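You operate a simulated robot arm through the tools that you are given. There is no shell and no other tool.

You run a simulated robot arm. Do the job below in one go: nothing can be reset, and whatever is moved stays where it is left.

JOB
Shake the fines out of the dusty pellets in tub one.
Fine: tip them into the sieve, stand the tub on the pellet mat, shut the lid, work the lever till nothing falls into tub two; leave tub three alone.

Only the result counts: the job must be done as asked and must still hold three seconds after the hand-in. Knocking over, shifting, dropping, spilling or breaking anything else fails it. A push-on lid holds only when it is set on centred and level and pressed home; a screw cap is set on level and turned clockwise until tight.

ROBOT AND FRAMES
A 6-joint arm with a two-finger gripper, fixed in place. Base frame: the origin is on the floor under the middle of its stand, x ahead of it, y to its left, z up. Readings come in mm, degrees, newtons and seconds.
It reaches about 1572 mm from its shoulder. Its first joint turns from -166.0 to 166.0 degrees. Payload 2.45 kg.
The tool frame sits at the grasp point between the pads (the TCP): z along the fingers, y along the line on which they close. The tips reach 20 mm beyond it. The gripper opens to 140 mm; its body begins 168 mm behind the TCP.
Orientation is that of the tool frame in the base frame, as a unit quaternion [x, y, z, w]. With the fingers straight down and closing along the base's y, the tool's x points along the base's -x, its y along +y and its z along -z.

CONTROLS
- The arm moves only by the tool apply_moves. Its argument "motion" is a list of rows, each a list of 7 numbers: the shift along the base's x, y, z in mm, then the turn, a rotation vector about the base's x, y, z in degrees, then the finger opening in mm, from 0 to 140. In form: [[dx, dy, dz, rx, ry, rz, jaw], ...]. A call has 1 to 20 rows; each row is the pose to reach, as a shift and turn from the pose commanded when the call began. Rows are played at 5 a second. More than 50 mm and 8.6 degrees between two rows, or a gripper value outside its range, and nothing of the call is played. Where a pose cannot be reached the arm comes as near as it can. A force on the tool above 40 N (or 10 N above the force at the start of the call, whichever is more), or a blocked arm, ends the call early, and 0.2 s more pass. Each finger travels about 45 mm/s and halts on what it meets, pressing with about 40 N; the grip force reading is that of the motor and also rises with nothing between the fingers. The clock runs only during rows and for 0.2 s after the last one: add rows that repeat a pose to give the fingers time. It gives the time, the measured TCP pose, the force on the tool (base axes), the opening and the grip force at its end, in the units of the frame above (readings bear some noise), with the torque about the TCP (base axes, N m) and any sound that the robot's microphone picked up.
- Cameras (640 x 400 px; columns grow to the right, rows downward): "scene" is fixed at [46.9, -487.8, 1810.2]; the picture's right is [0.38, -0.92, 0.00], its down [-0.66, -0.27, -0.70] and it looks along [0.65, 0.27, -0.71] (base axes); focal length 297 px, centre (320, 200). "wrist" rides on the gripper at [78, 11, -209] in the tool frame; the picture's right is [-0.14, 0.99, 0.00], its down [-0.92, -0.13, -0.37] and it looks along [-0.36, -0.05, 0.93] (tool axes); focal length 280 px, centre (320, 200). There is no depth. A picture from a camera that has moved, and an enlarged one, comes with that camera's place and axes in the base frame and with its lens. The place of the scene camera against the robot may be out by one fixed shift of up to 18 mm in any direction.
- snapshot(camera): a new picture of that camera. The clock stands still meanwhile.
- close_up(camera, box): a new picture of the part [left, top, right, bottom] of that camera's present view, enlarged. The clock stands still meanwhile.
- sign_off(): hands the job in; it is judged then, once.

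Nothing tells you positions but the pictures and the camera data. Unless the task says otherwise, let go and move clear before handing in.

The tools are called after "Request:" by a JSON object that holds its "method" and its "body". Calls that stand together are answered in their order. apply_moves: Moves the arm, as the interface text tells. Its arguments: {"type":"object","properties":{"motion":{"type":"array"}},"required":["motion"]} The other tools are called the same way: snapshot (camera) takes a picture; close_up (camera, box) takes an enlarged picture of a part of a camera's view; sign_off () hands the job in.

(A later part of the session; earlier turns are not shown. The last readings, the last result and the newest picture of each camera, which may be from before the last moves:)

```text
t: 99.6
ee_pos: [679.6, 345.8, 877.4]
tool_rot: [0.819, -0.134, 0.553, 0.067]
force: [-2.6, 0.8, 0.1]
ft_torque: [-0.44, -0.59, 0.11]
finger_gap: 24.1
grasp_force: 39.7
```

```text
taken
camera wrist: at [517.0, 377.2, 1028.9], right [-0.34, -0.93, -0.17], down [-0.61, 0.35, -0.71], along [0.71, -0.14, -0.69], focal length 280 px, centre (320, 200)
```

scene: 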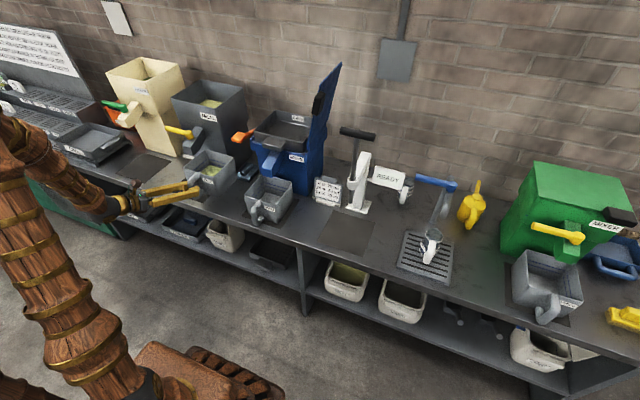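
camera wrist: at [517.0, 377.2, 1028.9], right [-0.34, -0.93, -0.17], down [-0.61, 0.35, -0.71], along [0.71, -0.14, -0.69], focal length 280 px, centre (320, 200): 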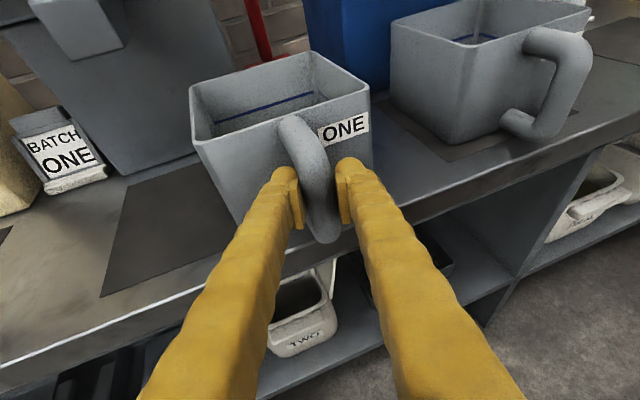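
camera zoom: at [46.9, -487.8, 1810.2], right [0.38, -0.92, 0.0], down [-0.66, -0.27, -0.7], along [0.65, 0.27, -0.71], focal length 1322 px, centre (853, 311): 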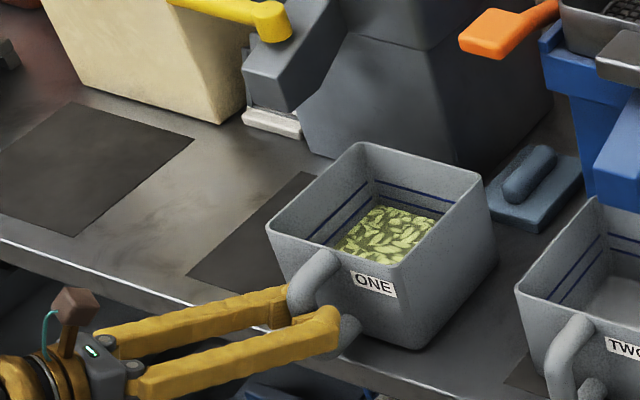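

It sits nearly flat (handle side maybe 4 mm high). I press down another few mm gently and open the fingers.

Request:
{"method": "apply_moves", "body": {"motion": [[0, 0, -1.5, 0, 0, 0, 0], [0, 0, -3, 0, 0, 0, 0], [0, 0, -4, 0, 0, 0, 0], [0, 0, -4, 0, 0, 0, 0]]}}

Request:
{"method": "apply_moves", "body": {"motion": [[0, 0, 0, 0, 0, 0, 26], [0, 0, 0, 0, 0, 0, 30], [0, 0, 0, 0, 0, 0, 40], [0, 0, 0, 0, 0, 0, 60], [0, 0, 0, 0, 0, 0, 80], [0, 0, 0, 0, 0, 0, 80], [0, 0, 0, 0, 0, 0, 80]]}}

Request:
{"method": "snapshot", "body": {"camera": "wrist"}}

Request:
{"method": "close_up", "body": {"camera": "scene", "box": [150, 130, 250, 220]}}

```text
t: 100.6
ee_pos: [679.5, 347.0, 873.7]
tool_rot: [0.82, -0.135, 0.553, 0.068]
force: [2.1, -0.3, -2.2]
ft_torque: [-0.47, -0.59, 0.05]
finger_gap: 24.3
grasp_force: 40.1
```

```text
t: 102.2
ee_pos: [679.6, 346.0, 874.1]
tool_rot: [0.82, -0.134, 0.552, 0.066]
force: [0.0, 0.3, 0.8]
ft_torque: [-0.01, 0.0, -0.01]
finger_gap: 79.8
grasp_force: 0.1
```

```text
taken
camera wrist: at [517.3, 377.6, 1025.4], right [-0.34, -0.93, -0.17], down [-0.61, 0.35, -0.71], along [0.71, -0.14, -0.69], focal length 280 px, centre (320, 200)
```

wrist: 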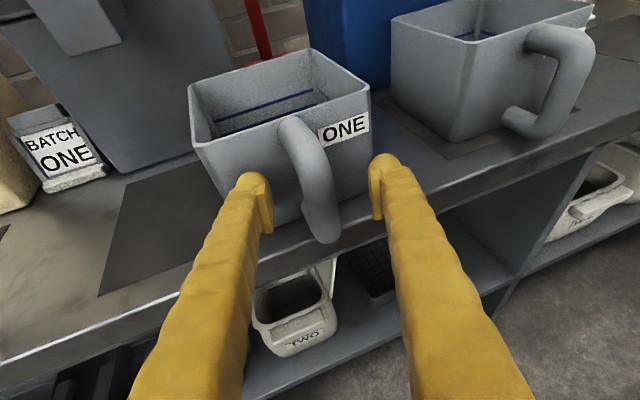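

```text
4.44 times, centred on (200, 175) of scene
camera zoom: at [46.9, -487.8, 1810.2], right [0.38, -0.92, 0.0], down [-0.66, -0.27, -0.7], along [0.65, 0.27, -0.71], focal length 1322 px, centre (853, 311)
```

zoom: 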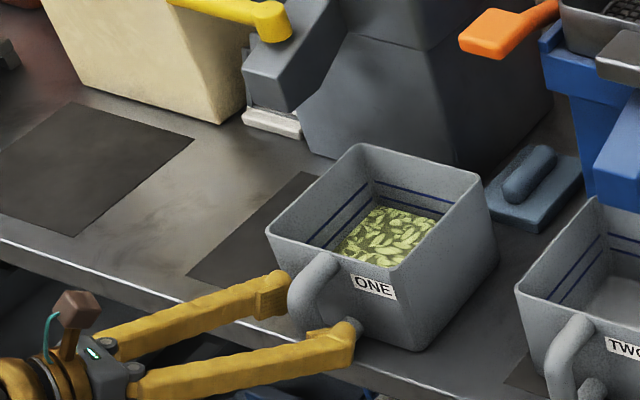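

The tub stands free, upright with its pellets. I back off along the finger direction, rise, and reorient to 40° below horizontal for the side-wall grip.

Request:
{"method": "apply_moves", "body": {"motion": [[-10, 3, 4, 0, 0, 0, 80], [-25, 7.5, 11, 0, 0, 0, 80], [-48, 14.5, 21, 0, 0, 0, 80], [-50, 15, 40, 0, 0, 0, 80], [-50, 15, 80, 0, 0, 0, 80], [-45, 15, 125, 0, 0, 0, 80], [-30, 20, 165, 0, 0, 0, 80], [-15, 30, 205, 0, 0, 0, 80], [0, 40, 240, 0, 0, 0, 80], [0, 40, 240, 0, 0, 0, 80]]}}

Request:
{"method": "apply_moves", "body": {"motion": [[0, 5, 0, 0.1, 4.5, 4.4, 60], [0, 10, 0, 0.2, 8.9, 8.7, 60], [0, 20, 0, 0.3, 13.4, 13, 60], [0, 30, 0, 0.4, 17.8, 17.4, 60], [0, 30, 0, 0.4, 17.8, 17.4, 60]]}}

Request:
{"method": "snapshot", "body": {"camera": "wrist"}}

Request:
{"method": "close_up", "body": {"camera": "wrist", "box": [260, 60, 460, 260]}}

```text
t: 104.4
ee_pos: [680.3, 383.6, 1108.6]
tool_rot: [0.82, -0.134, 0.552, 0.067]
force: [0.3, 0.6, 0.5]
ft_torque: [-0.02, 0.0, 0.03]
finger_gap: 80.1
grasp_force: 0.0
```

```text
t: 105.6
ee_pos: [678.4, 416.1, 1112.6]
tool_rot: [0.906, 0.0, 0.423, 0.001]
force: [-0.1, 0.0, 0.2]
ft_torque: [-0.04, 0.02, -0.02]
finger_gap: 59.8
grasp_force: 0.0
```

```text
taken
camera wrist: at [567.2, 404.4, 1307.0], right [-0.09, -0.99, -0.1], down [-0.87, 0.13, -0.47], along [0.48, 0.05, -0.88], focal length 280 px, centre (320, 200)
```

wrist: 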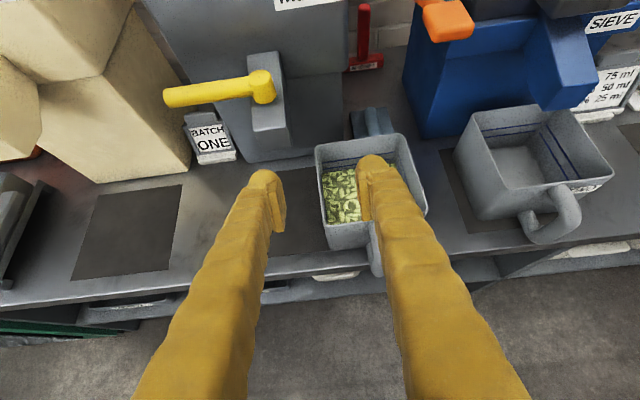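

```text
2.00 times, centred on (360, 160) of wrist
camera zoom: at [567.2, 404.4, 1307.0], right [-0.09, -0.99, -0.1], down [-0.87, 0.13, -0.47], along [0.48, 0.05, -0.88], focal length 561 px, centre (240, 280)
```

zoom: 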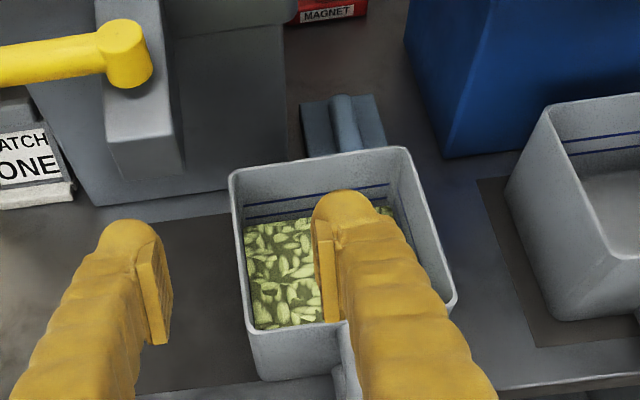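

The tub now stands at x≈735–887, y≈270–427. I move to a pre-grip point above its left (+y) wall, with the fingers 44 mm apart so they straddle that wall.

Request:
{"method": "apply_moves", "body": {"motion": [[9, 2.5, -35, 0, 0, 0, 55], [18, 5, -70, 0, 0, 0, 50], [26, 7.5, -105, 0, 0, 0, 44], [34, 9.5, -134, 0, 0, 0, 44], [34, 9.5, -134, 0, 0, 0, 44]]}}

Request:
{"method": "close_up", "body": {"camera": "wrist", "box": [220, 40, 420, 240]}}

Request:
{"method": "close_up", "body": {"camera": "scene", "box": [140, 110, 250, 220]}}

```text
t: 106.8
ee_pos: [715.3, 427.3, 978.1]
tool_rot: [0.906, 0.0, 0.423, 0.001]
force: [-0.2, -0.8, -0.2]
ft_torque: [0.04, -0.04, -0.01]
finger_gap: 44.3
grasp_force: 0.1
```

```text
2.00 times, centred on (320, 140) of wrist
camera zoom: at [602.3, 415.2, 1172.9], right [-0.09, -0.99, -0.1], down [-0.87, 0.13, -0.47], along [0.48, 0.05, -0.88], focal length 561 px, centre (320, 320)
```

zoom: 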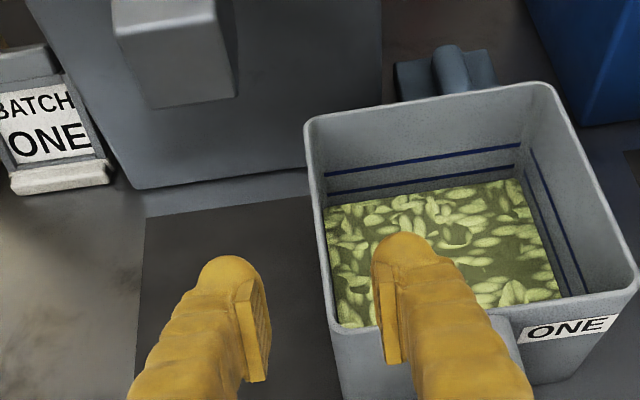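

```text
3.64 times, centred on (195, 165) of scene
camera zoom: at [46.9, -487.8, 1810.2], right [0.38, -0.92, 0.0], down [-0.66, -0.27, -0.7], along [0.65, 0.27, -0.71], focal length 1082 px, centre (774, 327)
```

zoom: 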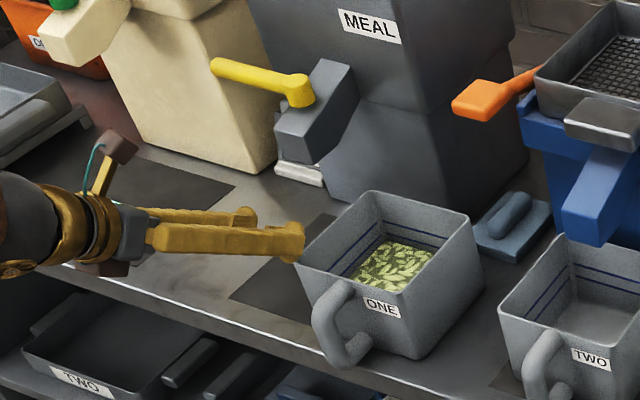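

The left wall's centre line is at y≈422. I slide in along the finger direction until the pads are ~16 mm below the rim at the tub's balance point.

Request:
{"method": "apply_moves", "body": {"motion": [[15, -1, -12.5, 0, 0, 0, 44], [31, -2, -26, 0, 0, 0, 44], [46, -2, -38.5, 0, 0, 0, 44], [61, -2, -51, 0, 0, 0, 44], [77, -2, -64.5, 0, 0, 0, 44], [92, -2, -77, 0, 0, 0, 44], [92, -2, -77, 0, 0, 0, 44]]}}

Request:
{"method": "close_up", "body": {"camera": "wrist", "box": [220, 60, 420, 260]}}

Request:
{"method": "close_up", "body": {"camera": "scene", "box": [140, 110, 250, 220]}}

```text
t: 108.4
ee_pos: [805.2, 424.7, 903.1]
tool_rot: [0.906, 0.0, 0.423, 0.001]
force: [0.3, -0.3, -0.2]
ft_torque: [0.0, 0.01, 0.02]
finger_gap: 43.9
grasp_force: 0.1
```

```text
2.00 times, centred on (320, 160) of wrist
camera zoom: at [694.6, 411.9, 1096.2], right [-0.09, -0.99, -0.1], down [-0.87, 0.13, -0.47], along [0.48, 0.05, -0.88], focal length 561 px, centre (320, 280)
```

zoom: 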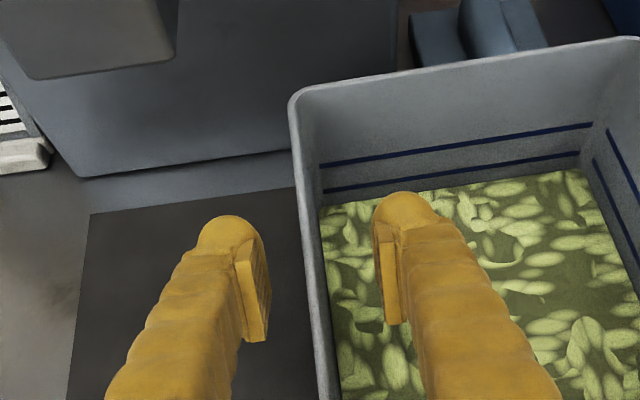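

```text
3.64 times, centred on (195, 165) of scene
camera zoom: at [46.9, -487.8, 1810.2], right [0.38, -0.92, 0.0], down [-0.66, -0.27, -0.7], along [0.65, 0.27, -0.71], focal length 1082 px, centre (774, 327)
```

zoom: 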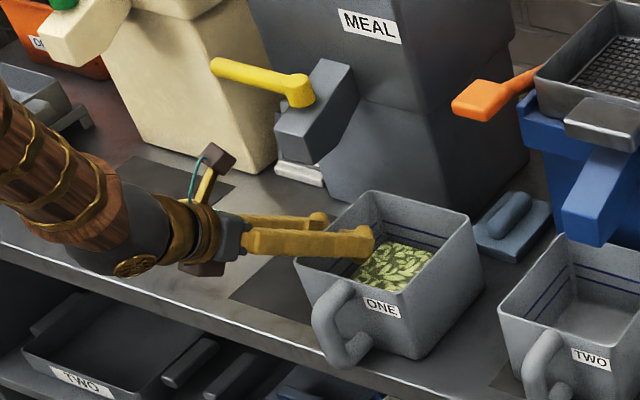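

The wall is centred between the pads, and the fingers clear the front rim. Closing on the wall.

Request:
{"method": "apply_moves", "body": {"motion": [[0, 0, 0, 0, 0, 0, 30], [0, 0, 0, 0, 0, 0, 18], [0, 0, 0, 0, 0, 0, 10], [0, 0, 0, 0, 0, 0, 4], [0, 0, 0, 0, 0, 0, 0], [0, 0, 0, 0, 0, 0, 0], [0, 0, 0, 0, 0, 0, 0]]}}

Request:
{"method": "close_up", "body": {"camera": "wrist", "box": [220, 60, 420, 260]}}

```text
t: 110.0
ee_pos: [805.1, 423.4, 903.1]
tool_rot: [0.906, 0.0, 0.423, 0.001]
force: [1.6, 0.2, -0.3]
ft_torque: [-0.18, -0.02, 0.16]
finger_gap: 5.9
grasp_force: 32.1
```

```text
2.00 times, centred on (320, 160) of wrist
camera zoom: at [694.5, 412.0, 1096.1], right [-0.09, -0.99, -0.1], down [-0.87, 0.13, -0.47], along [0.48, 0.05, -0.88], focal length 561 px, centre (320, 280)
```

zoom: 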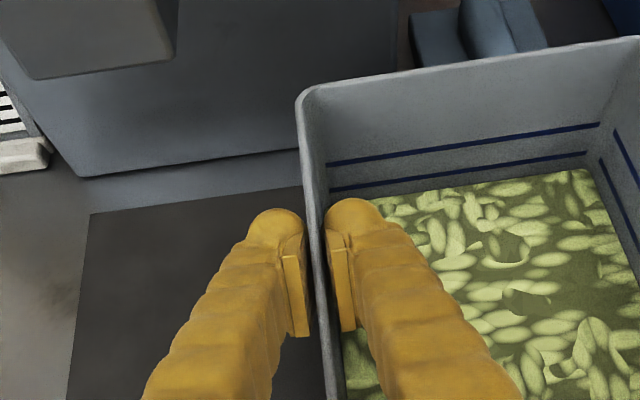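

Wall thickness 5.9 mm, grip 32 N. I hold briefly to see if the grip force finishes building, then test-lift a few mm.

Request:
{"method": "apply_moves", "body": {"motion": [[0, 0, 0, 0, 0, 0, 0], [0, 0, 0, 0, 0, 0, 0], [0, 0, 0, 0, 0, 0, 0]]}}

Request:
{"method": "apply_moves", "body": {"motion": [[0, 0, 1, 0, 0, 0, 0], [0, 0, 2.5, 0, 0, 0, 0], [0, 0, 5, 0, 0, 0, 0], [0, 0, 8, 0, 0, 0, 0], [0, 0, 10, 0, 0, 0, 0], [0, 0, 10, 0, 0, 0, 0]]}}

Request:
{"method": "close_up", "body": {"camera": "wrist", "box": [220, 60, 420, 260]}}

Request:
{"method": "close_up", "body": {"camera": "scene", "box": [140, 110, 250, 220]}}

```text
t: 110.8
ee_pos: [804.3, 423.8, 902.9]
tool_rot: [0.906, 0.0, 0.422, 0.001]
force: [2.8, 1.3, 0.1]
ft_torque: [-0.21, -0.01, 0.18]
finger_gap: 6.1
grasp_force: 32.4
```

```text
t: 112.2
ee_pos: [805.2, 422.0, 913.1]
tool_rot: [0.906, 0.0, 0.422, 0.001]
force: [-0.5, 0.2, -6.4]
ft_torque: [0.37, 0.03, -0.07]
finger_gap: 5.9
grasp_force: 32.1
```

```text
2.00 times, centred on (320, 160) of wrist
camera zoom: at [694.5, 410.5, 1106.8], right [-0.09, -0.99, -0.1], down [-0.87, 0.13, -0.47], along [0.48, 0.05, -0.88], focal length 561 px, centre (320, 280)
```

zoom: 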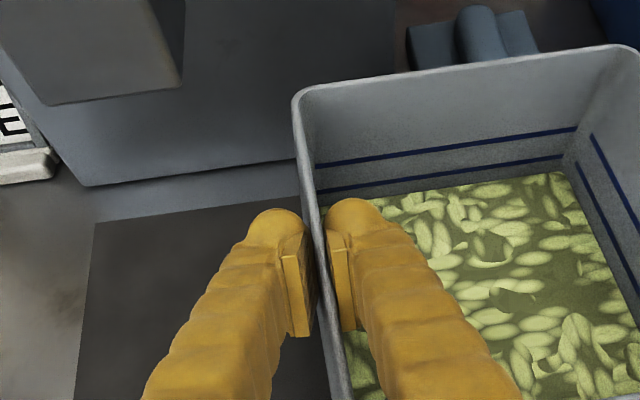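

```text
3.64 times, centred on (195, 165) of scene
camera zoom: at [46.9, -487.8, 1810.2], right [0.38, -0.92, 0.0], down [-0.66, -0.27, -0.7], along [0.65, 0.27, -0.71], focal length 1082 px, centre (774, 327)
```

zoom: 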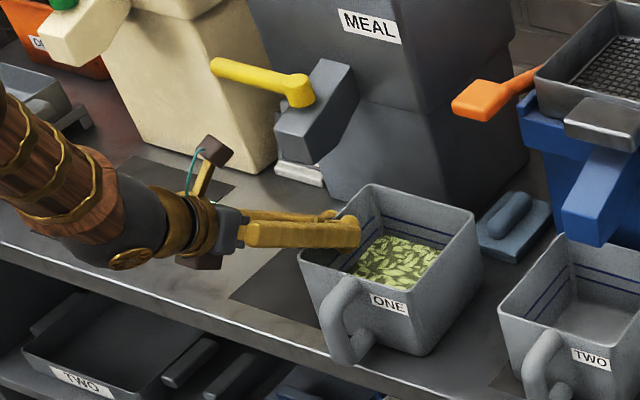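

The tub is lifting with little torque; possibly the far edge is still touching. I lift another 12 mm slowly and compare.

Request:
{"method": "apply_moves", "body": {"motion": [[0, 0, 2, 0, 0, 0, 0], [0, 0, 5, 0, 0, 0, 0], [0, 0, 8, 0, 0, 0, 0], [0, 0, 11, 0, 0, 0, 0], [0, 0, 12, 0, 0, 0, 0], [0, 0, 12, 0, 0, 0, 0], [0, 0, 12, 0, 0, 0, 0]]}}

Request:
{"method": "snapshot", "body": {"camera": "wrist"}}

Request:
{"method": "close_up", "body": {"camera": "scene", "box": [140, 110, 250, 220]}}

```text
t: 113.8
ee_pos: [804.8, 423.0, 926.1]
tool_rot: [0.906, 0.001, 0.422, 0.001]
force: [-0.4, -0.9, -6.6]
ft_torque: [0.57, -0.1, -0.01]
finger_gap: 6.0
grasp_force: 32.0
```

```text
taken
camera wrist: at [694.5, 411.2, 1119.6], right [-0.09, -0.99, -0.1], down [-0.87, 0.13, -0.47], along [0.48, 0.05, -0.88], focal length 280 px, centre (320, 200)
```

wrist: 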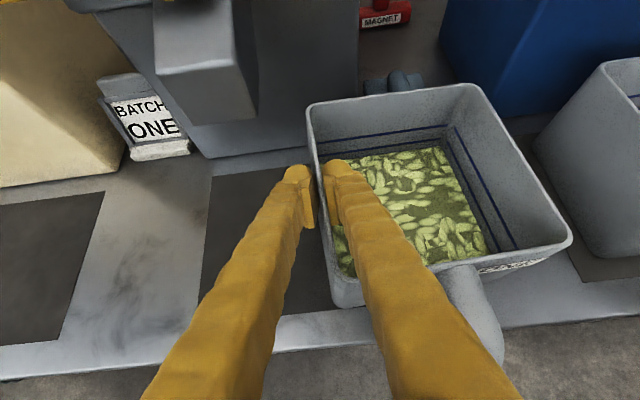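

```text
3.64 times, centred on (195, 165) of scene
camera zoom: at [46.9, -487.8, 1810.2], right [0.38, -0.92, 0.0], down [-0.66, -0.27, -0.7], along [0.65, 0.27, -0.71], focal length 1082 px, centre (774, 327)
```

zoom: 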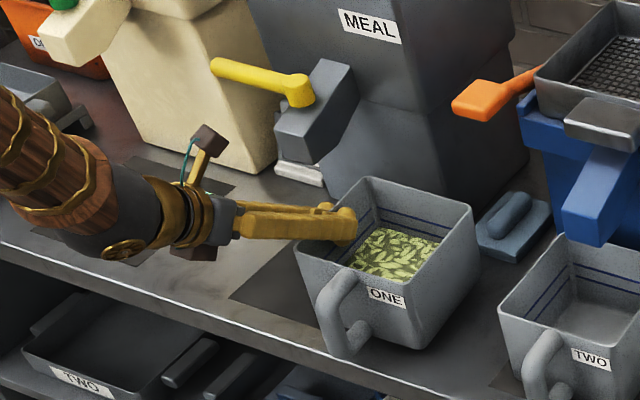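

It's fully lifted now, balanced and steady on the wall grip (6.6 N, 0.57 N·m about x as expected). Before pouring I want to rehearse this new hand pose empty, so I set it back down the same 22 mm and release.

Request:
{"method": "apply_moves", "body": {"motion": [[0, 0, -3, 0, 0, 0, 0], [0, 0, -7, 0, 0, 0, 0], [0, 0, -11, 0, 0, 0, 0], [0, 0, -15, 0, 0, 0, 0], [0, 0, -18, 0, 0, 0, 0], [0, 0, -20.5, 0, 0, 0, 0], [0, 0, -21.5, 0, 0, 0, 0], [0, 0, -21.5, 0, 0, 0, 0]]}}

Request:
{"method": "apply_moves", "body": {"motion": [[0, 0, 0, 0, 0, 0, 10], [0, 0, 0, 0, 0, 0, 20], [0, 0, 0, 0, 0, 0, 32], [0, 0, 0, 0, 0, 0, 44], [0, 0, 0, 0, 0, 0, 44], [-15, 0, 12.5, 0, 0, 0, 44], [-38, 0, 32, 0, 0, 0, 44], [-69, 0, 58, 0, 0, 0, 44], [-92, 0, 77, 0, 0, 0, 44], [-92, 0, 77, 0, 0, 0, 44]]}}

Request:
{"method": "close_up", "body": {"camera": "wrist", "box": [220, 40, 420, 240]}}

```text
t: 115.6
ee_pos: [806.3, 423.1, 905.0]
tool_rot: [0.906, 0.001, 0.423, 0.0]
force: [1.2, 1.3, -1.7]
ft_torque: [-0.24, 0.04, 0.27]
finger_gap: 5.7
grasp_force: 31.9
```

```text
t: 117.8
ee_pos: [714.4, 420.4, 983.3]
tool_rot: [0.906, 0.001, 0.422, 0.0]
force: [0.2, -0.4, 0.7]
ft_torque: [-0.02, -0.02, -0.05]
finger_gap: 44.1
grasp_force: 0.1
```

```text
2.00 times, centred on (320, 140) of wrist
camera zoom: at [603.0, 410.3, 1177.1], right [-0.09, -0.99, -0.1], down [-0.87, 0.13, -0.47], along [0.48, 0.05, -0.88], focal length 561 px, centre (320, 320)
```

zoom: 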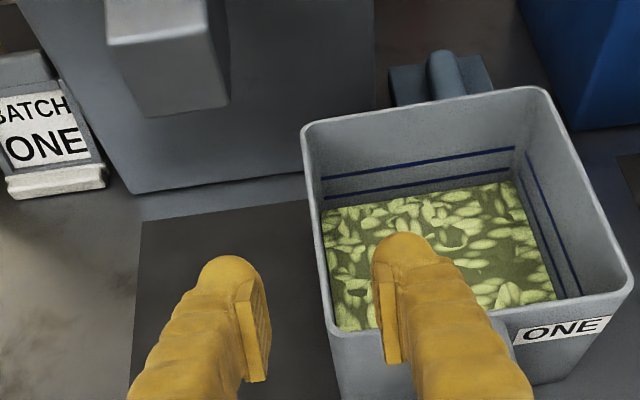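

The tub is down safely. Now the empty rehearsal: up to z≈1320 and over the sieve in this hand pose.

Request:
{"method": "apply_moves", "body": {"motion": [[6, -3, 42, 0, 0, 0, 44], [12, -6, 84, 0, 0, 0, 44], [18, -9, 127, 0, 0, 0, 44], [24, -12, 170, 0, 0, 0, 44], [30, -15, 212, 0, 0, 0, 44], [36, -17, 254, 0, 0, 0, 44], [42, -20, 297, 0, 0, 0, 44], [46, -22, 339, 0, 0, 0, 44], [80, -50, 339, 0, 0, 0, 44], [115, -79, 339, 0, 0, 0, 44], [150, -108, 339, 0, 0, 0, 44], [185, -137, 339, 0, 0, 0, 44], [220, -166, 339, 0, 0, 0, 44], [255, -195, 339, 0, 0, 0, 44], [290, -224, 339, 0, 0, 0, 44], [328, -257, 339, 0, 0, 0, 44], [328, -257, 339, 0, 0, 0, 44]]}}

Request:
{"method": "snapshot", "body": {"camera": "wrist"}}

Request:
{"method": "snapshot", "body": {"camera": "scene"}}

```text
refused: row 16 steps farther than a row can; nothing moved
```

```text
taken
camera wrist: at [603.0, 410.3, 1177.1], right [-0.09, -0.99, -0.1], down [-0.87, 0.13, -0.47], along [0.48, 0.05, -0.88], focal length 280 px, centre (320, 200)
```

wrist: 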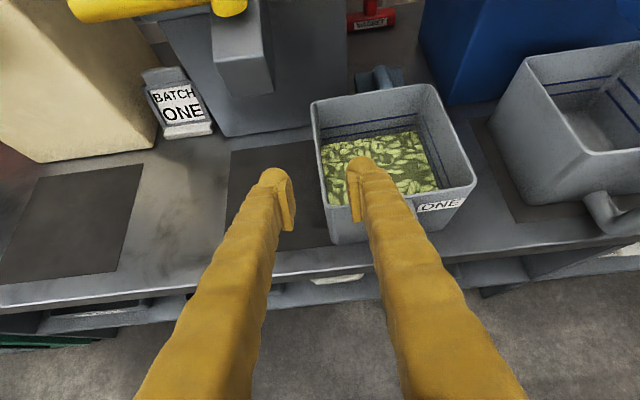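

```text
taken
```

scene: 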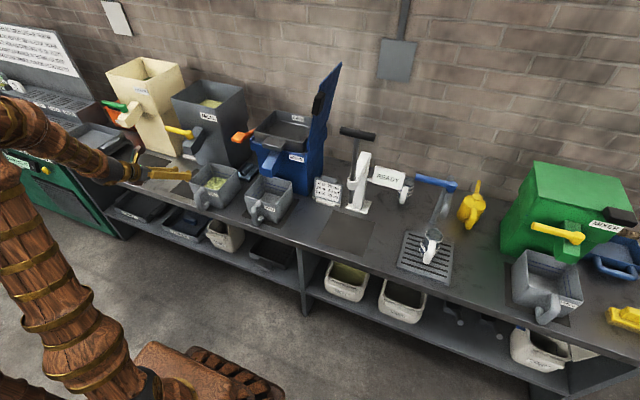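

One row was slightly too long, so nothing moved. I resend it with an extra intermediate row.

Request:
{"method": "apply_moves", "body": {"motion": [[6, -3, 42, 0, 0, 0, 44], [12, -6, 84, 0, 0, 0, 44], [18, -9, 127, 0, 0, 0, 44], [24, -12, 170, 0, 0, 0, 44], [30, -15, 212, 0, 0, 0, 44], [36, -17, 254, 0, 0, 0, 44], [42, -20, 297, 0, 0, 0, 44], [46, -22, 339, 0, 0, 0, 44], [79, -49, 339, 0, 0, 0, 44], [112, -76, 339, 0, 0, 0, 44], [145, -104, 339, 0, 0, 0, 44], [178, -131, 339, 0, 0, 0, 44], [211, -159, 339, 0, 0, 0, 44], [244, -187, 339, 0, 0, 0, 44], [277, -214, 339, 0, 0, 0, 44], [304, -237, 339, 0, 0, 0, 44], [328, -257, 339, 0, 0, 0, 44], [328, -257, 339, 0, 0, 0, 44]]}}

Request:
{"method": "snapshot", "body": {"camera": "wrist"}}

Request:
{"method": "snapshot", "body": {"camera": "scene"}}

```text
t: 121.6
ee_pos: [1041.1, 165.1, 1320.6]
tool_rot: [0.907, 0.0, 0.422, 0.0]
force: [0.8, -0.4, -0.1]
ft_torque: [-0.01, 0.02, 0.01]
finger_gap: 43.9
grasp_force: 0.1
```

```text
taken
camera wrist: at [930.0, 153.2, 1514.1], right [-0.09, -0.99, -0.1], down [-0.87, 0.13, -0.47], along [0.48, 0.05, -0.88], focal length 280 px, centre (320, 200)
```

wrist: 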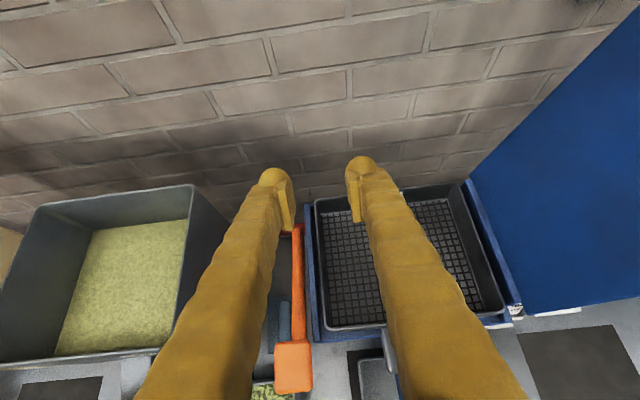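

```text
taken
```

scene: 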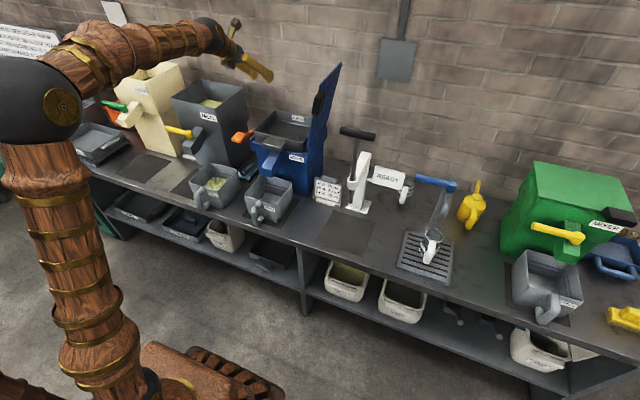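

The hand reaches the pour position, and the tray, lever (y≈215–240) and lid positions agree with my estimates. Now I rehearse the roll with the planned sideways shift, in stages.

Request:
{"method": "apply_moves", "body": {"motion": [[0, 0, 0, 8, 0, 0, 44], [0, 0, 0, 16, 0, 0, 44], [0, 0, 0, 24, 0, 0, 44], [0, 0, 0, 32, 0, 0, 44], [0, 0, 0, 40, 0, 0, 44], [0, -2, 0, 48, 0, 0, 44], [0, -7, 0, 56, 0, 0, 44], [0, -14, 0, 64, 0, 0, 44], [0, -14, 0, 64, 0, 0, 44]]}}

Request:
{"method": "apply_moves", "body": {"motion": [[0, -8, 0, 8, 0, 0, 44], [0, -16, 0, 16, 0, 0, 44], [0, -24, 0, 24, 0, 0, 44], [0, -32, 0, 32, 0, 0, 44], [0, -38, 0, 40, 0, 0, 44], [0, -41, 0, 46, 0, 0, 44], [0, -41, 0, 46, 0, 0, 44]]}}

Request:
{"method": "snapshot", "body": {"camera": "scene"}}

Request:
{"method": "snapshot", "body": {"camera": "wrist"}}

```text
t: 123.6
ee_pos: [1081.1, 199.4, 1419.7]
tool_rot: [0.797, -0.279, 0.324, -0.427]
force: [-0.2, -0.2, -0.2]
ft_torque: [0.0, 0.01, 0.01]
finger_gap: 44.2
grasp_force: 0.0
out of reach, approached as far as the arm can: row 3, 4, 5, 6, 7, 8, 9
```

```text
t: 125.2
ee_pos: [1113.6, 150.3, 1489.7]
tool_rot: [-0.589, 0.409, -0.153, 0.68]
force: [-0.5, -0.2, -0.1]
ft_torque: [-0.01, 0.02, 0.0]
finger_gap: 43.9
grasp_force: 0.1
out of reach, approached as far as the arm can: row 1, 2, 3, 4, 5, 6, 7
```

```text
taken
```

scene: 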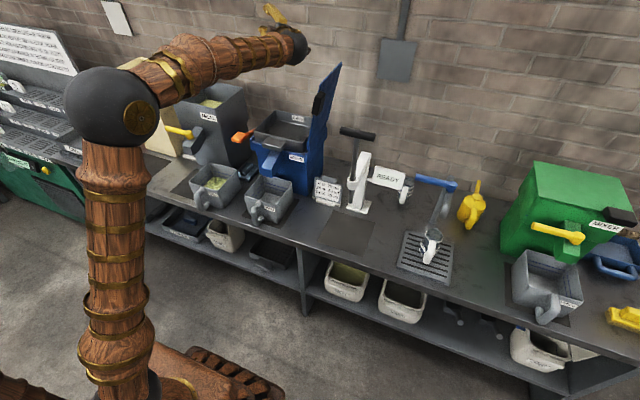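

```text
taken
camera wrist: at [1003.5, -42.9, 1456.1], right [-0.36, 0.35, -0.86], down [-0.81, 0.35, 0.48], along [0.47, 0.87, 0.16], focal length 280 px, centre (320, 200)
```

wrist: 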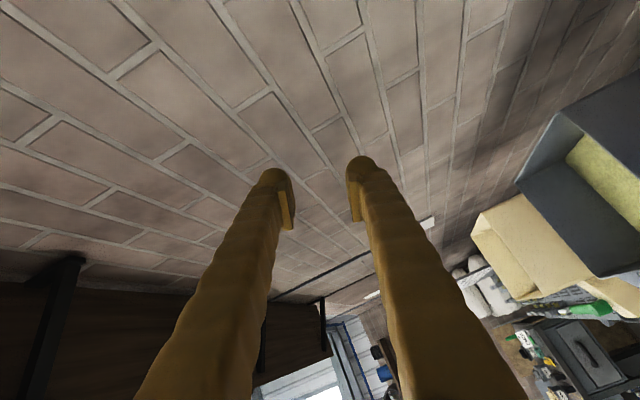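

The rehearsal paid off: in this hand pose the wrist runs into its roll limit beyond ~20°. The hand rolled 180° about its axis (camera below) should put that joint mid-range. I first return to level, empty and high.

Request:
{"method": "apply_moves", "body": {"motion": [[-11, 3.6, -6.4, -7.5, -1.05, 0.79, 44], [-22, 7.2, -12.8, -15, -2.1, 1.58, 44], [-33, 10.7, -19.3, -22.5, -3.1, 2.37, 44], [-44, 14.3, -25.7, -30, -4.2, 3.17, 44], [-55, 17.9, -32.1, -37.5, -5.2, 3.96, 44], [-66, 21.4, -38.6, -45, -6.3, 4.75, 44], [-77, 25, -45, -52.5, -7.3, 5.54, 44], [-87, 28.6, -51.4, -60, -8.4, 6.3, 44], [-98, 32.1, -57.9, -67.5, -9.4, 7.1, 44], [-109, 35.7, -64.3, -75, -10.5, 7.9, 44], [-120, 39.3, -70.7, -82.5, -11.5, 8.7, 44], [-131, 42.9, -77.1, -90, -12.6, 9.5, 44], [-142, 46.4, -83.6, -97.5, -13.6, 10.3, 44], [-153, 50, -90, -104.9, -14.65, 11.1, 44], [-153, 50, -90, -104.9, -14.65, 11.1, 44]]}}

```text
t: 128.4
ee_pos: [959.8, 200.2, 1403.5]
tool_rot: [0.906, 0.0, 0.423, 0.0]
force: [-0.7, -0.3, 0.1]
ft_torque: [-0.02, 0.01, 0.0]
finger_gap: 44.2
grasp_force: 0.0
```

Level again with no flags. Now I spin the hand about its own axis in the free direction, 160° first.

Request:
{"method": "apply_moves", "body": {"motion": [[0, 0, 0, 6.13, 0, -5.14, 44], [0, 0, 0, 12.26, 0, -10.29, 44], [0, 0, 0, 18.38, 0, -15.43, 44], [0, 0, 0, 24.51, 0, -20.58, 44], [0, 0, 0, 30.64, 0, -25.72, 44], [0, 0, 0, 36.77, 0, -30.86, 44], [0, 0, 0, 42.9, 0, -36.0, 44], [0, 0, 0, 49.02, 0, -41.15, 44], [0, 0, 0, 55.15, 0, -46.3, 44], [0, 0, 0, 61.28, 0, -51.44, 44], [0, 0, 0, 67.41, 0, -56.58, 44], [0, 0, 0, 73.54, 0, -61.73, 44], [0, 0, 0, 79.66, 0, -66.87, 44], [0, 0, 0, 85.79, 0, -72.02, 44], [0, 0, 0, 91.92, 0, -77.16, 44], [0, 0, 0, 98.05, 0, -82.3, 44], [0, 0, 0, 104.18, 0, -87.45, 44], [0, 0, 0, 110.3, 0, -92.6, 44], [0, 0, 0, 116.43, 0, -97.74, 44], [0, 0, 0, 122.56, 0, -102.88, 44]]}}

Request:
{"method": "apply_moves", "body": {"motion": [[0, 0, 0, 5.36, 0, -4.5, 44], [0, 0, 0, 10.72, 0, -9.0, 44], [0, 0, 0, 15.32, 0, -12.86, 44], [0, 0, 0, 15.32, 0, -12.86, 44]]}}

Request:
{"method": "snapshot", "body": {"camera": "wrist"}}

```text
t: 132.6
ee_pos: [960.1, 200.4, 1402.9]
tool_rot: [-0.157, 0.893, -0.073, 0.415]
force: [-0.1, -0.2, 0.3]
ft_torque: [-0.07, 0.01, 0.01]
finger_gap: 43.8
grasp_force: 0.0
```

```text
t: 133.6
ee_pos: [961.8, 201.7, 1403.8]
tool_rot: [0.001, 0.907, 0.0, 0.422]
force: [0.2, 0.4, -0.4]
ft_torque: [0.01, 0.02, -0.01]
finger_gap: 44.0
grasp_force: 0.1
```

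```text
taken
camera wrist: at [750.3, 210.9, 1478.2], right [0.09, 0.99, 0.11], down [0.31, -0.13, 0.94], along [0.95, -0.05, -0.32], focal length 280 px, centre (320, 200)
```

wrist: 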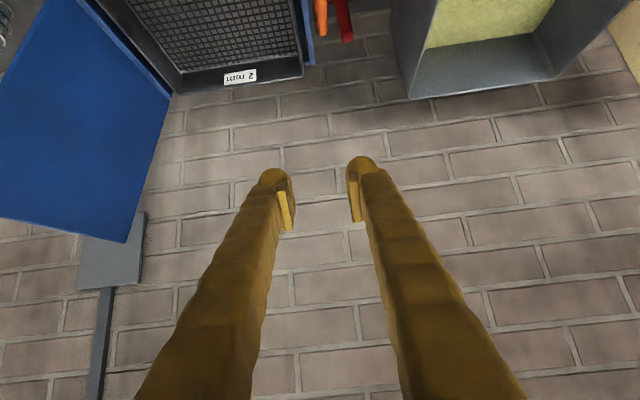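

Spun 180° without any flag. Now I go to the pour position and repeat the roll rehearsal.

Request:
{"method": "apply_moves", "body": {"motion": [[20, -9, -21, 0, 0, 0, 44], [40, -18, -42, 0, 0, 0, 44], [60, -27, -62, 0, 0, 0, 44], [82, -35, -83, 0, 0, 0, 44], [82, -35, -83, 0, 0, 0, 44]]}}

Request:
{"method": "apply_moves", "body": {"motion": [[0, 0, 0, 8, 0, 0, 44], [0, 0, 0, 16, 0, 0, 44], [0, 0, 0, 24, 0, 0, 44], [0, 0, 0, 32, 0, 0, 44], [0, 0, 0, 40, 0, 0, 44], [0, -2, 0, 48, 0, 0, 44], [0, -7, 0, 56, 0, 0, 44], [0, -14, 0, 64, 0, 0, 44], [0, -14, 0, 64, 0, 0, 44]]}}

```text
t: 134.8
ee_pos: [1042.0, 167.2, 1320.6]
tool_rot: [0.001, 0.906, -0.001, 0.422]
force: [0.5, 0.2, -0.3]
ft_torque: [-0.01, 0.02, 0.01]
finger_gap: 44.0
grasp_force: 0.0
```

```text
t: 136.8
ee_pos: [1041.7, 151.3, 1320.8]
tool_rot: [0.225, 0.768, 0.481, 0.358]
force: [-0.2, 0.0, -0.3]
ft_torque: [0.03, -0.01, 0.0]
finger_gap: 44.1
grasp_force: 0.1
```

The roll tracks exactly now. Continuing to 110°.

Request:
{"method": "apply_moves", "body": {"motion": [[0, -8, 0, 8, 0, 0, 44], [0, -16, 0, 16, 0, 0, 44], [0, -24, 0, 24, 0, 0, 44], [0, -32, 0, 32, 0, 0, 44], [0, -38, 0, 40, 0, 0, 44], [0, -41, 0, 46, 0, 0, 44], [0, -41, 0, 46, 0, 0, 44]]}}

Request:
{"method": "snapshot", "body": {"camera": "scene"}}

Request:
{"method": "close_up", "body": {"camera": "scene", "box": [200, 40, 360, 180]}}

Request:
{"method": "snapshot", "body": {"camera": "wrist"}}

```text
t: 138.4
ee_pos: [1041.7, 110.6, 1320.1]
tool_rot: [0.347, 0.519, 0.743, 0.241]
force: [0.7, -0.8, -0.1]
ft_torque: [0.0, 0.01, -0.03]
finger_gap: 43.9
grasp_force: 0.0
```

```text
taken
```

scene: 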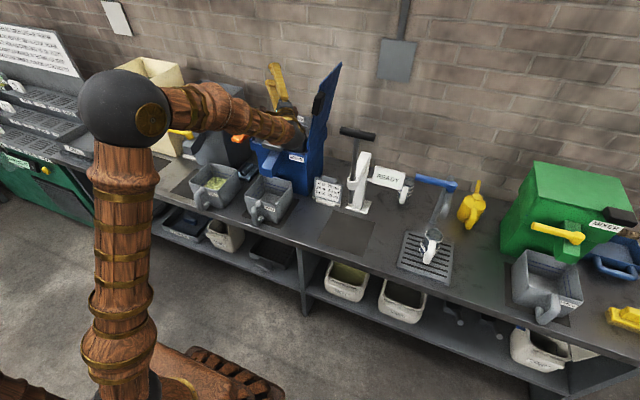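

```text
2.86 times, centred on (280, 110) of scene
camera zoom: at [46.9, -487.8, 1810.2], right [0.38, -0.92, 0.0], down [-0.66, -0.27, -0.7], along [0.65, 0.27, -0.71], focal length 850 px, centre (434, 457)
```

zoom: 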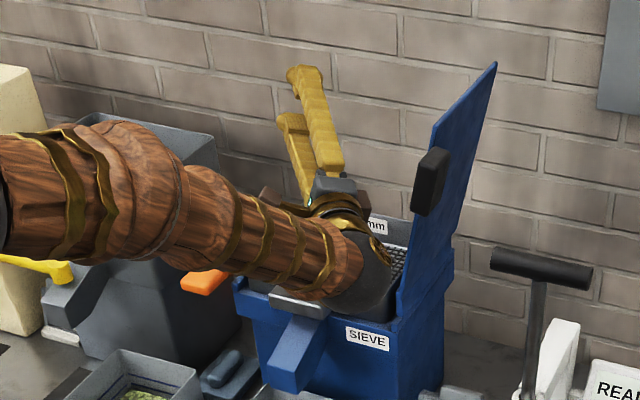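

```text
taken
camera wrist: at [831.1, 35.7, 1304.9], right [0.09, -0.44, 0.89], down [0.31, -0.84, -0.44], along [0.95, 0.32, 0.06], focal length 280 px, centre (320, 200)
```

wrist: 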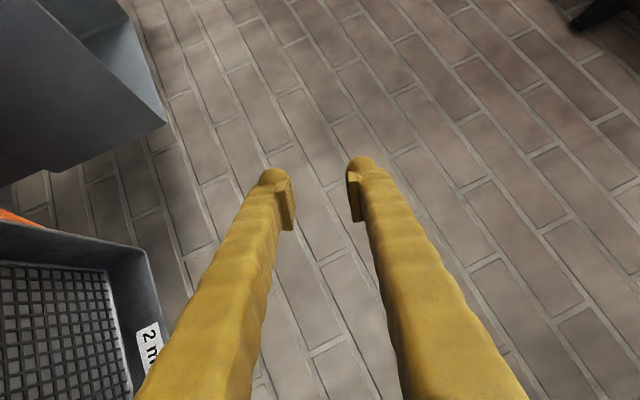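

The full roll to 110° works with the hand clear of the lid. I roll back to level, then return to the tub along the same path.

Request:
{"method": "apply_moves", "body": {"motion": [[0, 5, 0, -8, 0, 0, 44], [0, 12, 0, -16, 0, 0, 44], [0, 20, 0, -24, 0, 0, 44], [0, 28, 0, -32, 0, 0, 44], [0, 36, 0, -40, 0, 0, 44], [0, 44, 0, -48, 0, 0, 44], [0, 50, 0, -56, 0, 0, 44], [0, 54, 0, -64, 0, 0, 44], [0, 55, 0, -72, 0, 0, 44], [0, 55, 0, -80, 0, 0, 44], [0, 55, 0, -88, 0, 0, 44], [0, 55, 0, -96, 0, 0, 44], [0, 55, 0, -104, 0, 0, 44], [0, 55, 0, -110, 0, 0, 44], [0, 55, 0, -110, 0, 0, 44]]}}

Request:
{"method": "apply_moves", "body": {"motion": [[-24, 20, 0, 0, 0, 0, 44], [-51, 43, 0, 0, 0, 0, 44], [-84, 70, 0, 0, 0, 0, 44], [-117, 98, 0, 0, 0, 0, 44], [-150, 125, 0, 0, 0, 0, 44], [-183, 153, 0, 0, 0, 0, 44], [-216, 180, 0, 0, 0, 0, 44], [-249, 208, 0, 0, 0, 0, 44], [-282, 235, 0, 0, 0, 0, 44], [-288, 238, -42, 0, 0, 0, 44], [-294, 241, -85, 0, 0, 0, 44], [-300, 244, -127, 0, 0, 0, 44], [-306, 247, -170, 0, 0, 0, 44], [-312, 250, -212, 0, 0, 0, 44], [-318, 253, -254, 0, 0, 0, 44], [-324, 255, -297, 0, 0, 0, 44], [-328, 257, -339, 0, 0, 0, 44], [-328, 257, -339, 0, 0, 0, 44]]}}

Request:
{"method": "snapshot", "body": {"camera": "wrist"}}

Request:
{"method": "close_up", "body": {"camera": "scene", "box": [140, 110, 250, 220]}}

```text
t: 141.6
ee_pos: [1043.8, 164.8, 1321.8]
tool_rot: [0.0, 0.906, 0.0, 0.423]
force: [0.0, 0.9, 0.1]
ft_torque: [0.03, 0.01, 0.0]
finger_gap: 44.0
grasp_force: 0.0
```

```text
t: 145.4
ee_pos: [713.0, 423.2, 980.8]
tool_rot: [0.0, 0.907, 0.0, 0.422]
force: [-0.4, -0.4, 0.4]
ft_torque: [-0.02, -0.01, 0.0]
finger_gap: 44.1
grasp_force: 0.0
```

```text
taken
camera wrist: at [501.5, 433.6, 1056.4], right [0.09, 0.99, 0.11], down [0.31, -0.13, 0.94], along [0.95, -0.05, -0.32], focal length 280 px, centre (320, 200)
```

wrist: 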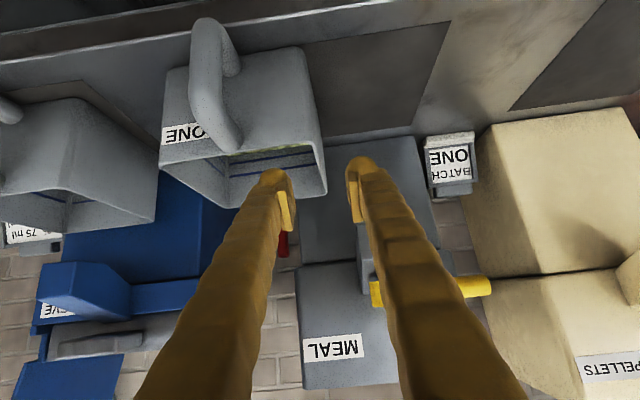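

```text
3.64 times, centred on (195, 165) of scene
camera zoom: at [46.9, -487.8, 1810.2], right [0.38, -0.92, 0.0], down [-0.66, -0.27, -0.7], along [0.65, 0.27, -0.71], focal length 1082 px, centre (774, 327)
```

zoom: 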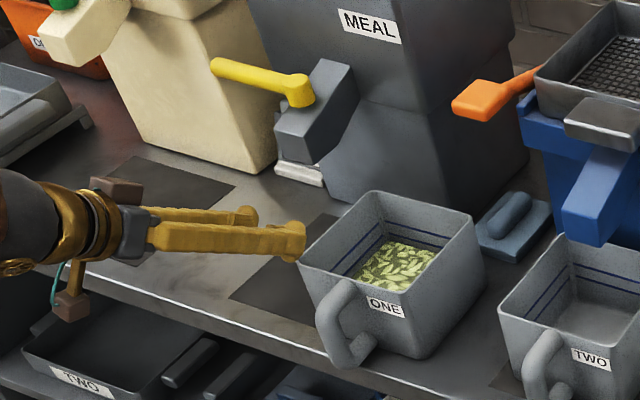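

The whole path is continuous in this orientation and the tub is unchanged. I slide in again along the finger direction and close on the left wall.

Request:
{"method": "apply_moves", "body": {"motion": [[15, 0, -12.5, 0, 0, 0, 44], [31, -0.5, -26, 0, 0, 0, 44], [46, -0.5, -38.5, 0, 0, 0, 44], [61, -0.5, -51, 0, 0, 0, 44], [77, -0.5, -64.5, 0, 0, 0, 44], [93, -0.5, -78, 0, 0, 0, 44], [93, -0.5, -78, 0, 0, 0, 44]]}}

Request:
{"method": "snapshot", "body": {"camera": "wrist"}}

Request:
{"method": "close_up", "body": {"camera": "scene", "box": [160, 130, 240, 210]}}

```text
t: 147.0
ee_pos: [809.5, 422.4, 904.6]
tool_rot: [0.001, 0.907, 0.0, 0.422]
force: [0.1, -0.5, 0.1]
ft_torque: [0.02, -0.04, -0.03]
finger_gap: 43.8
grasp_force: 0.0
```

```text
taken
camera wrist: at [597.3, 432.0, 979.1], right [0.09, 0.99, 0.11], down [0.31, -0.13, 0.94], along [0.95, -0.05, -0.32], focal length 280 px, centre (320, 200)
```

wrist: 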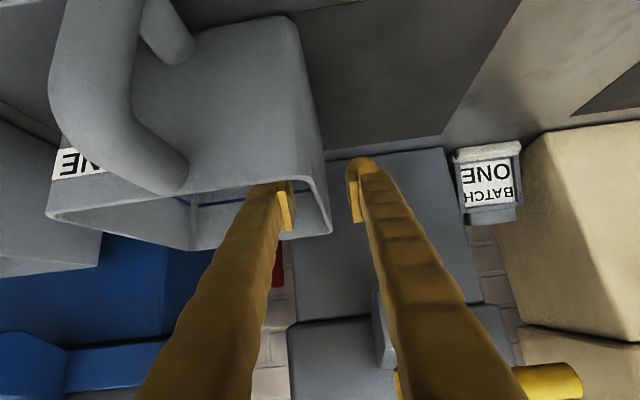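

```text
5.00 times, centred on (200, 170) of scene
camera zoom: at [46.9, -487.8, 1810.2], right [0.38, -0.92, 0.0], down [-0.66, -0.27, -0.7], along [0.65, 0.27, -0.71], focal length 1487 px, centre (920, 350)
```

zoom: 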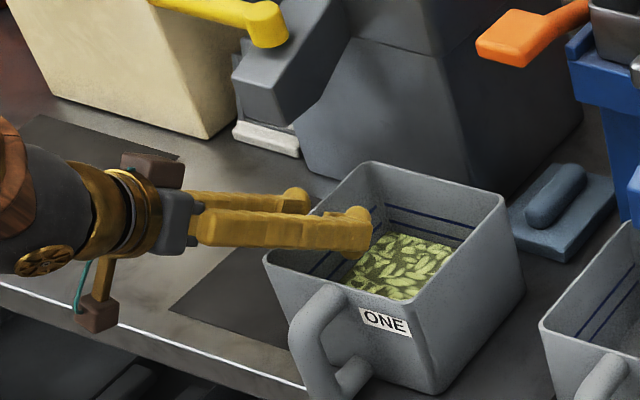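

The inner finger is inside, the outer outside, well clear of spout and lever. Closing, then lifting slowly.

Request:
{"method": "apply_moves", "body": {"motion": [[0, 0, 0, 0, 0, 0, 30], [0, 0, 0, 0, 0, 0, 18], [0, 0, 0, 0, 0, 0, 10], [0, 0, 0, 0, 0, 0, 4], [0, 0, 0, 0, 0, 0, 0], [0, 0, 0, 0, 0, 0, 0], [0, 0, 0, 0, 0, 0, 0]]}}

Request:
{"method": "apply_moves", "body": {"motion": [[0, 0, 1, 0, 0, 0, 0], [0, 0, 3, 0, 0, 0, 0], [0, 0, 6, 0, 0, 0, 0], [0, 0, 10, 0, 0, 0, 0], [0, 0, 15, 0, 0, 0, 0], [0, 0, 20, 0, 0, 0, 0], [0, 0, 23, 0, 0, 0, 0], [0, 0, 25, 0, 0, 0, 0], [0, 0, 25, 0, 0, 0, 0]]}}

Request:
{"method": "snapshot", "body": {"camera": "wrist"}}

Request:
{"method": "close_up", "body": {"camera": "scene", "box": [160, 130, 240, 210]}}

```text
t: 148.6
ee_pos: [809.4, 422.3, 904.8]
tool_rot: [0.001, 0.907, -0.001, 0.422]
force: [2.2, 1.6, 0.6]
ft_torque: [-0.39, -0.05, 0.37]
finger_gap: 6.0
grasp_force: 32.1
```

```text
t: 150.6
ee_pos: [807.4, 421.2, 928.6]
tool_rot: [0.0, 0.907, -0.001, 0.422]
force: [-0.1, -0.1, -7.5]
ft_torque: [0.49, -0.13, 0.02]
finger_gap: 6.3
grasp_force: 32.4
```

```text
taken
camera wrist: at [595.9, 432.1, 1003.0], right [0.09, 0.99, 0.11], down [0.31, -0.13, 0.94], along [0.95, -0.05, -0.32], focal length 280 px, centre (320, 200)
```

wrist: 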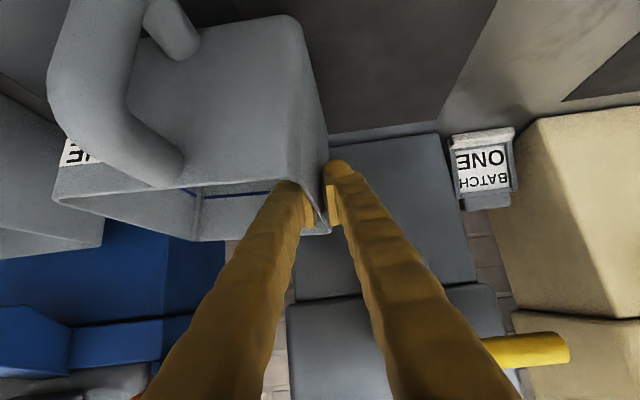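

```text
5.00 times, centred on (200, 170) of scene
camera zoom: at [46.9, -487.8, 1810.2], right [0.38, -0.92, 0.0], down [-0.66, -0.27, -0.7], along [0.65, 0.27, -0.71], focal length 1487 px, centre (920, 350)
```

zoom: 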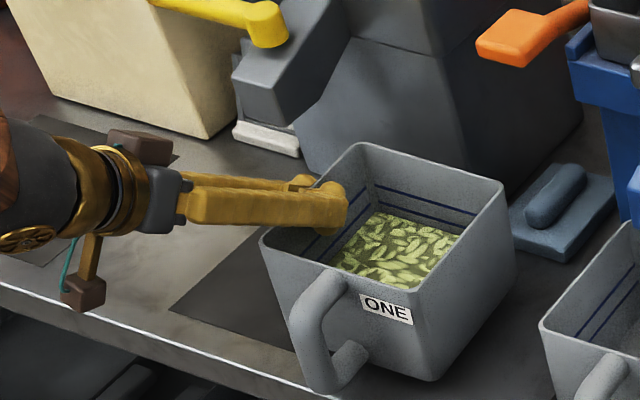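

Held steady with a few degrees of sag, pellets level. Now a slow, smooth lift to carrying height.

Request:
{"method": "apply_moves", "body": {"motion": [[-0.3, -0.3, 5, 0, 0, 0, 0], [-0.8, -1, 15, 0, 0, 0, 0], [-1.7, -2.1, 30, 0, 0, 0, 0], [-2.8, -3.4, 50, 0, 0, 0, 0], [-4.2, -5.2, 75, 0, 0, 0, 0], [-5.6, -6.9, 100, 0, 0, 0, 0], [-7, -8.6, 125, 0, 0, 0, 0], [-8.4, -10.3, 150, 0, 0, 0, 0], [-9.8, -12, 175, 0, 0, 0, 0], [-11.2, -13.8, 200, 0, 0, 0, 0], [-12.6, -15.5, 225, 0, 0, 0, 0], [-14, -17.2, 250, 0, 0, 0, 0], [-15.4, -19, 275, 0, 0, 0, 0], [-16.8, -20.7, 300, 0, 0, 0, 0], [-18.2, -22.4, 325, 0, 0, 0, 0], [-19.6, -24.1, 350, 0, 0, 0, 0], [-20.8, -25.5, 370, 0, 0, 0, 0], [-21.5, -26.3, 383, 0, 0, 0, 0], [-22, -27, 390, 0, 0, 0, 0], [-22, -27, 392, 0, 0, 0, 0]]}}

Request:
{"method": "snapshot", "body": {"camera": "wrist"}}

Request:
{"method": "close_up", "body": {"camera": "scene", "box": [130, 30, 290, 170]}}

```text
t: 154.8
ee_pos: [785.6, 394.9, 1320.8]
tool_rot: [0.001, 0.907, -0.001, 0.422]
force: [0.5, 0.5, -7.1]
ft_torque: [0.53, -0.1, 0.0]
finger_gap: 5.9
grasp_force: 32.1
```

```text
taken
camera wrist: at [574.4, 404.9, 1395.0], right [0.09, 0.99, 0.11], down [0.31, -0.13, 0.94], along [0.95, -0.05, -0.32], focal length 280 px, centre (320, 200)
```

wrist: 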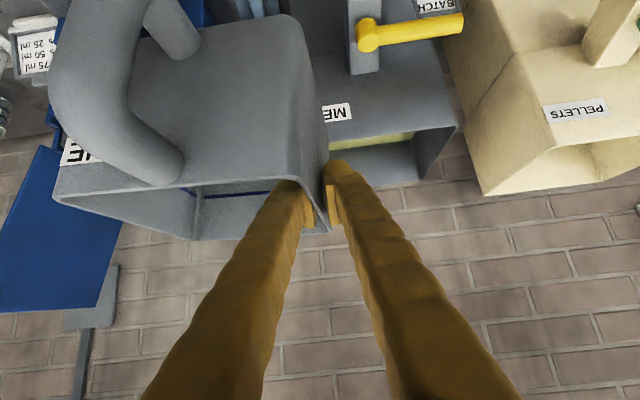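

```text
2.86 times, centred on (210, 100) of scene
camera zoom: at [46.9, -487.8, 1810.2], right [0.38, -0.92, 0.0], down [-0.66, -0.27, -0.7], along [0.65, 0.27, -0.71], focal length 850 px, centre (634, 486)
```

zoom: 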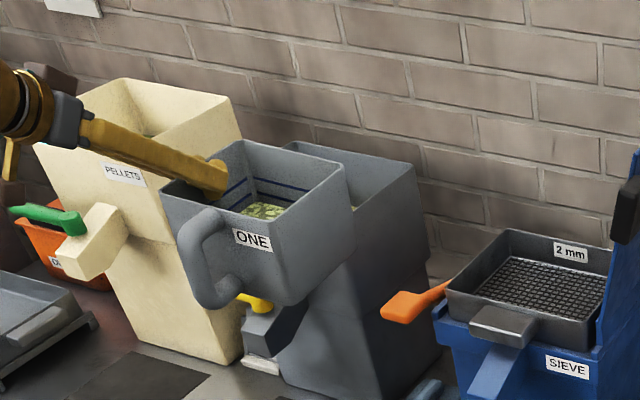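

The tub hasn't moved in the grip at all. Now a slow carry over to the pour position above the sieve tray.

Request:
{"method": "apply_moves", "body": {"motion": [[3.7, -3.3, 0, 0, 0, 0, 0], [11.2, -10, 0, 0, 0, 0, 0], [22.3, -20, 0, 0, 0, 0, 0], [37.2, -33.3, 0, 0, 0, 0, 0], [55.9, -50, 0, 0, 0, 0, 0], [74.5, -66.7, 0, 0, 0, 0, 0], [93.1, -83.3, 0, 0, 0, 0, 0], [111.7, -100, 0, 0, 0, 0, 0], [130.4, -116.7, 0, 0, 0, 0, 0], [149, -133.3, 0, 0, 0, 0, 0], [167.6, -150, 0, 0, 0, 0, 0], [186.2, -166.7, 0, 0, 0, 0, 0], [204.9, -183.3, 0, 0, 0, 0, 0], [219.8, -196.7, 0, 0, 0, 0, 0], [232.4, -208, 0, 0, 0, 0, 0], [242.9, -217.3, 0, 0, 0, 0, 0], [250.3, -224, 0, 0, 0, 0, 0], [254.8, -228, 0, 0, 0, 0, 0], [257, -230, 0, 0, 0, 0, 0], [257, -230, 0, 0, 0, 0, 0]]}}

Request:
{"method": "snapshot", "body": {"camera": "wrist"}}

Request:
{"method": "close_up", "body": {"camera": "scene", "box": [190, 20, 350, 160]}}

```text
t: 159.0
ee_pos: [1043.4, 164.4, 1321.5]
tool_rot: [0.001, 0.907, -0.001, 0.422]
force: [0.3, 0.2, -7.7]
ft_torque: [0.55, -0.08, 0.03]
finger_gap: 6.2
grasp_force: 32.7
```

```text
taken
camera wrist: at [832.1, 174.2, 1395.4], right [0.09, 0.99, 0.11], down [0.31, -0.13, 0.94], along [0.95, -0.05, -0.32], focal length 280 px, centre (320, 200)
```

wrist: 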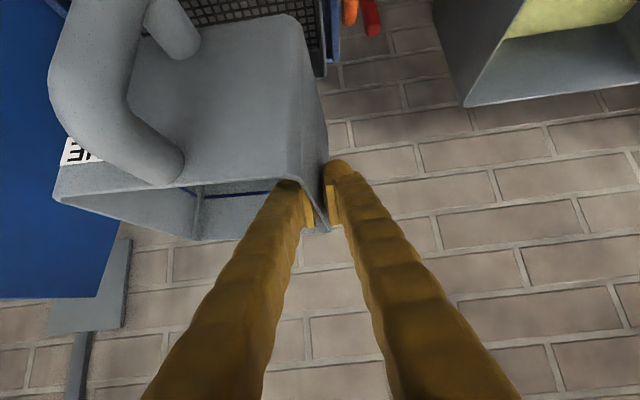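

```text
2.86 times, centred on (270, 90) of scene
camera zoom: at [46.9, -487.8, 1810.2], right [0.38, -0.92, 0.0], down [-0.66, -0.27, -0.7], along [0.65, 0.27, -0.71], focal length 850 px, centre (463, 514)
```

zoom: 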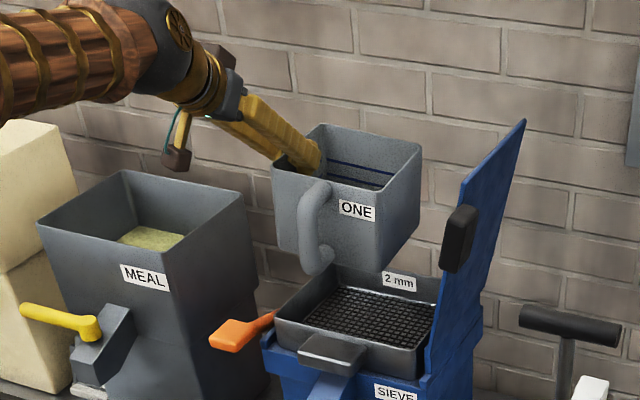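

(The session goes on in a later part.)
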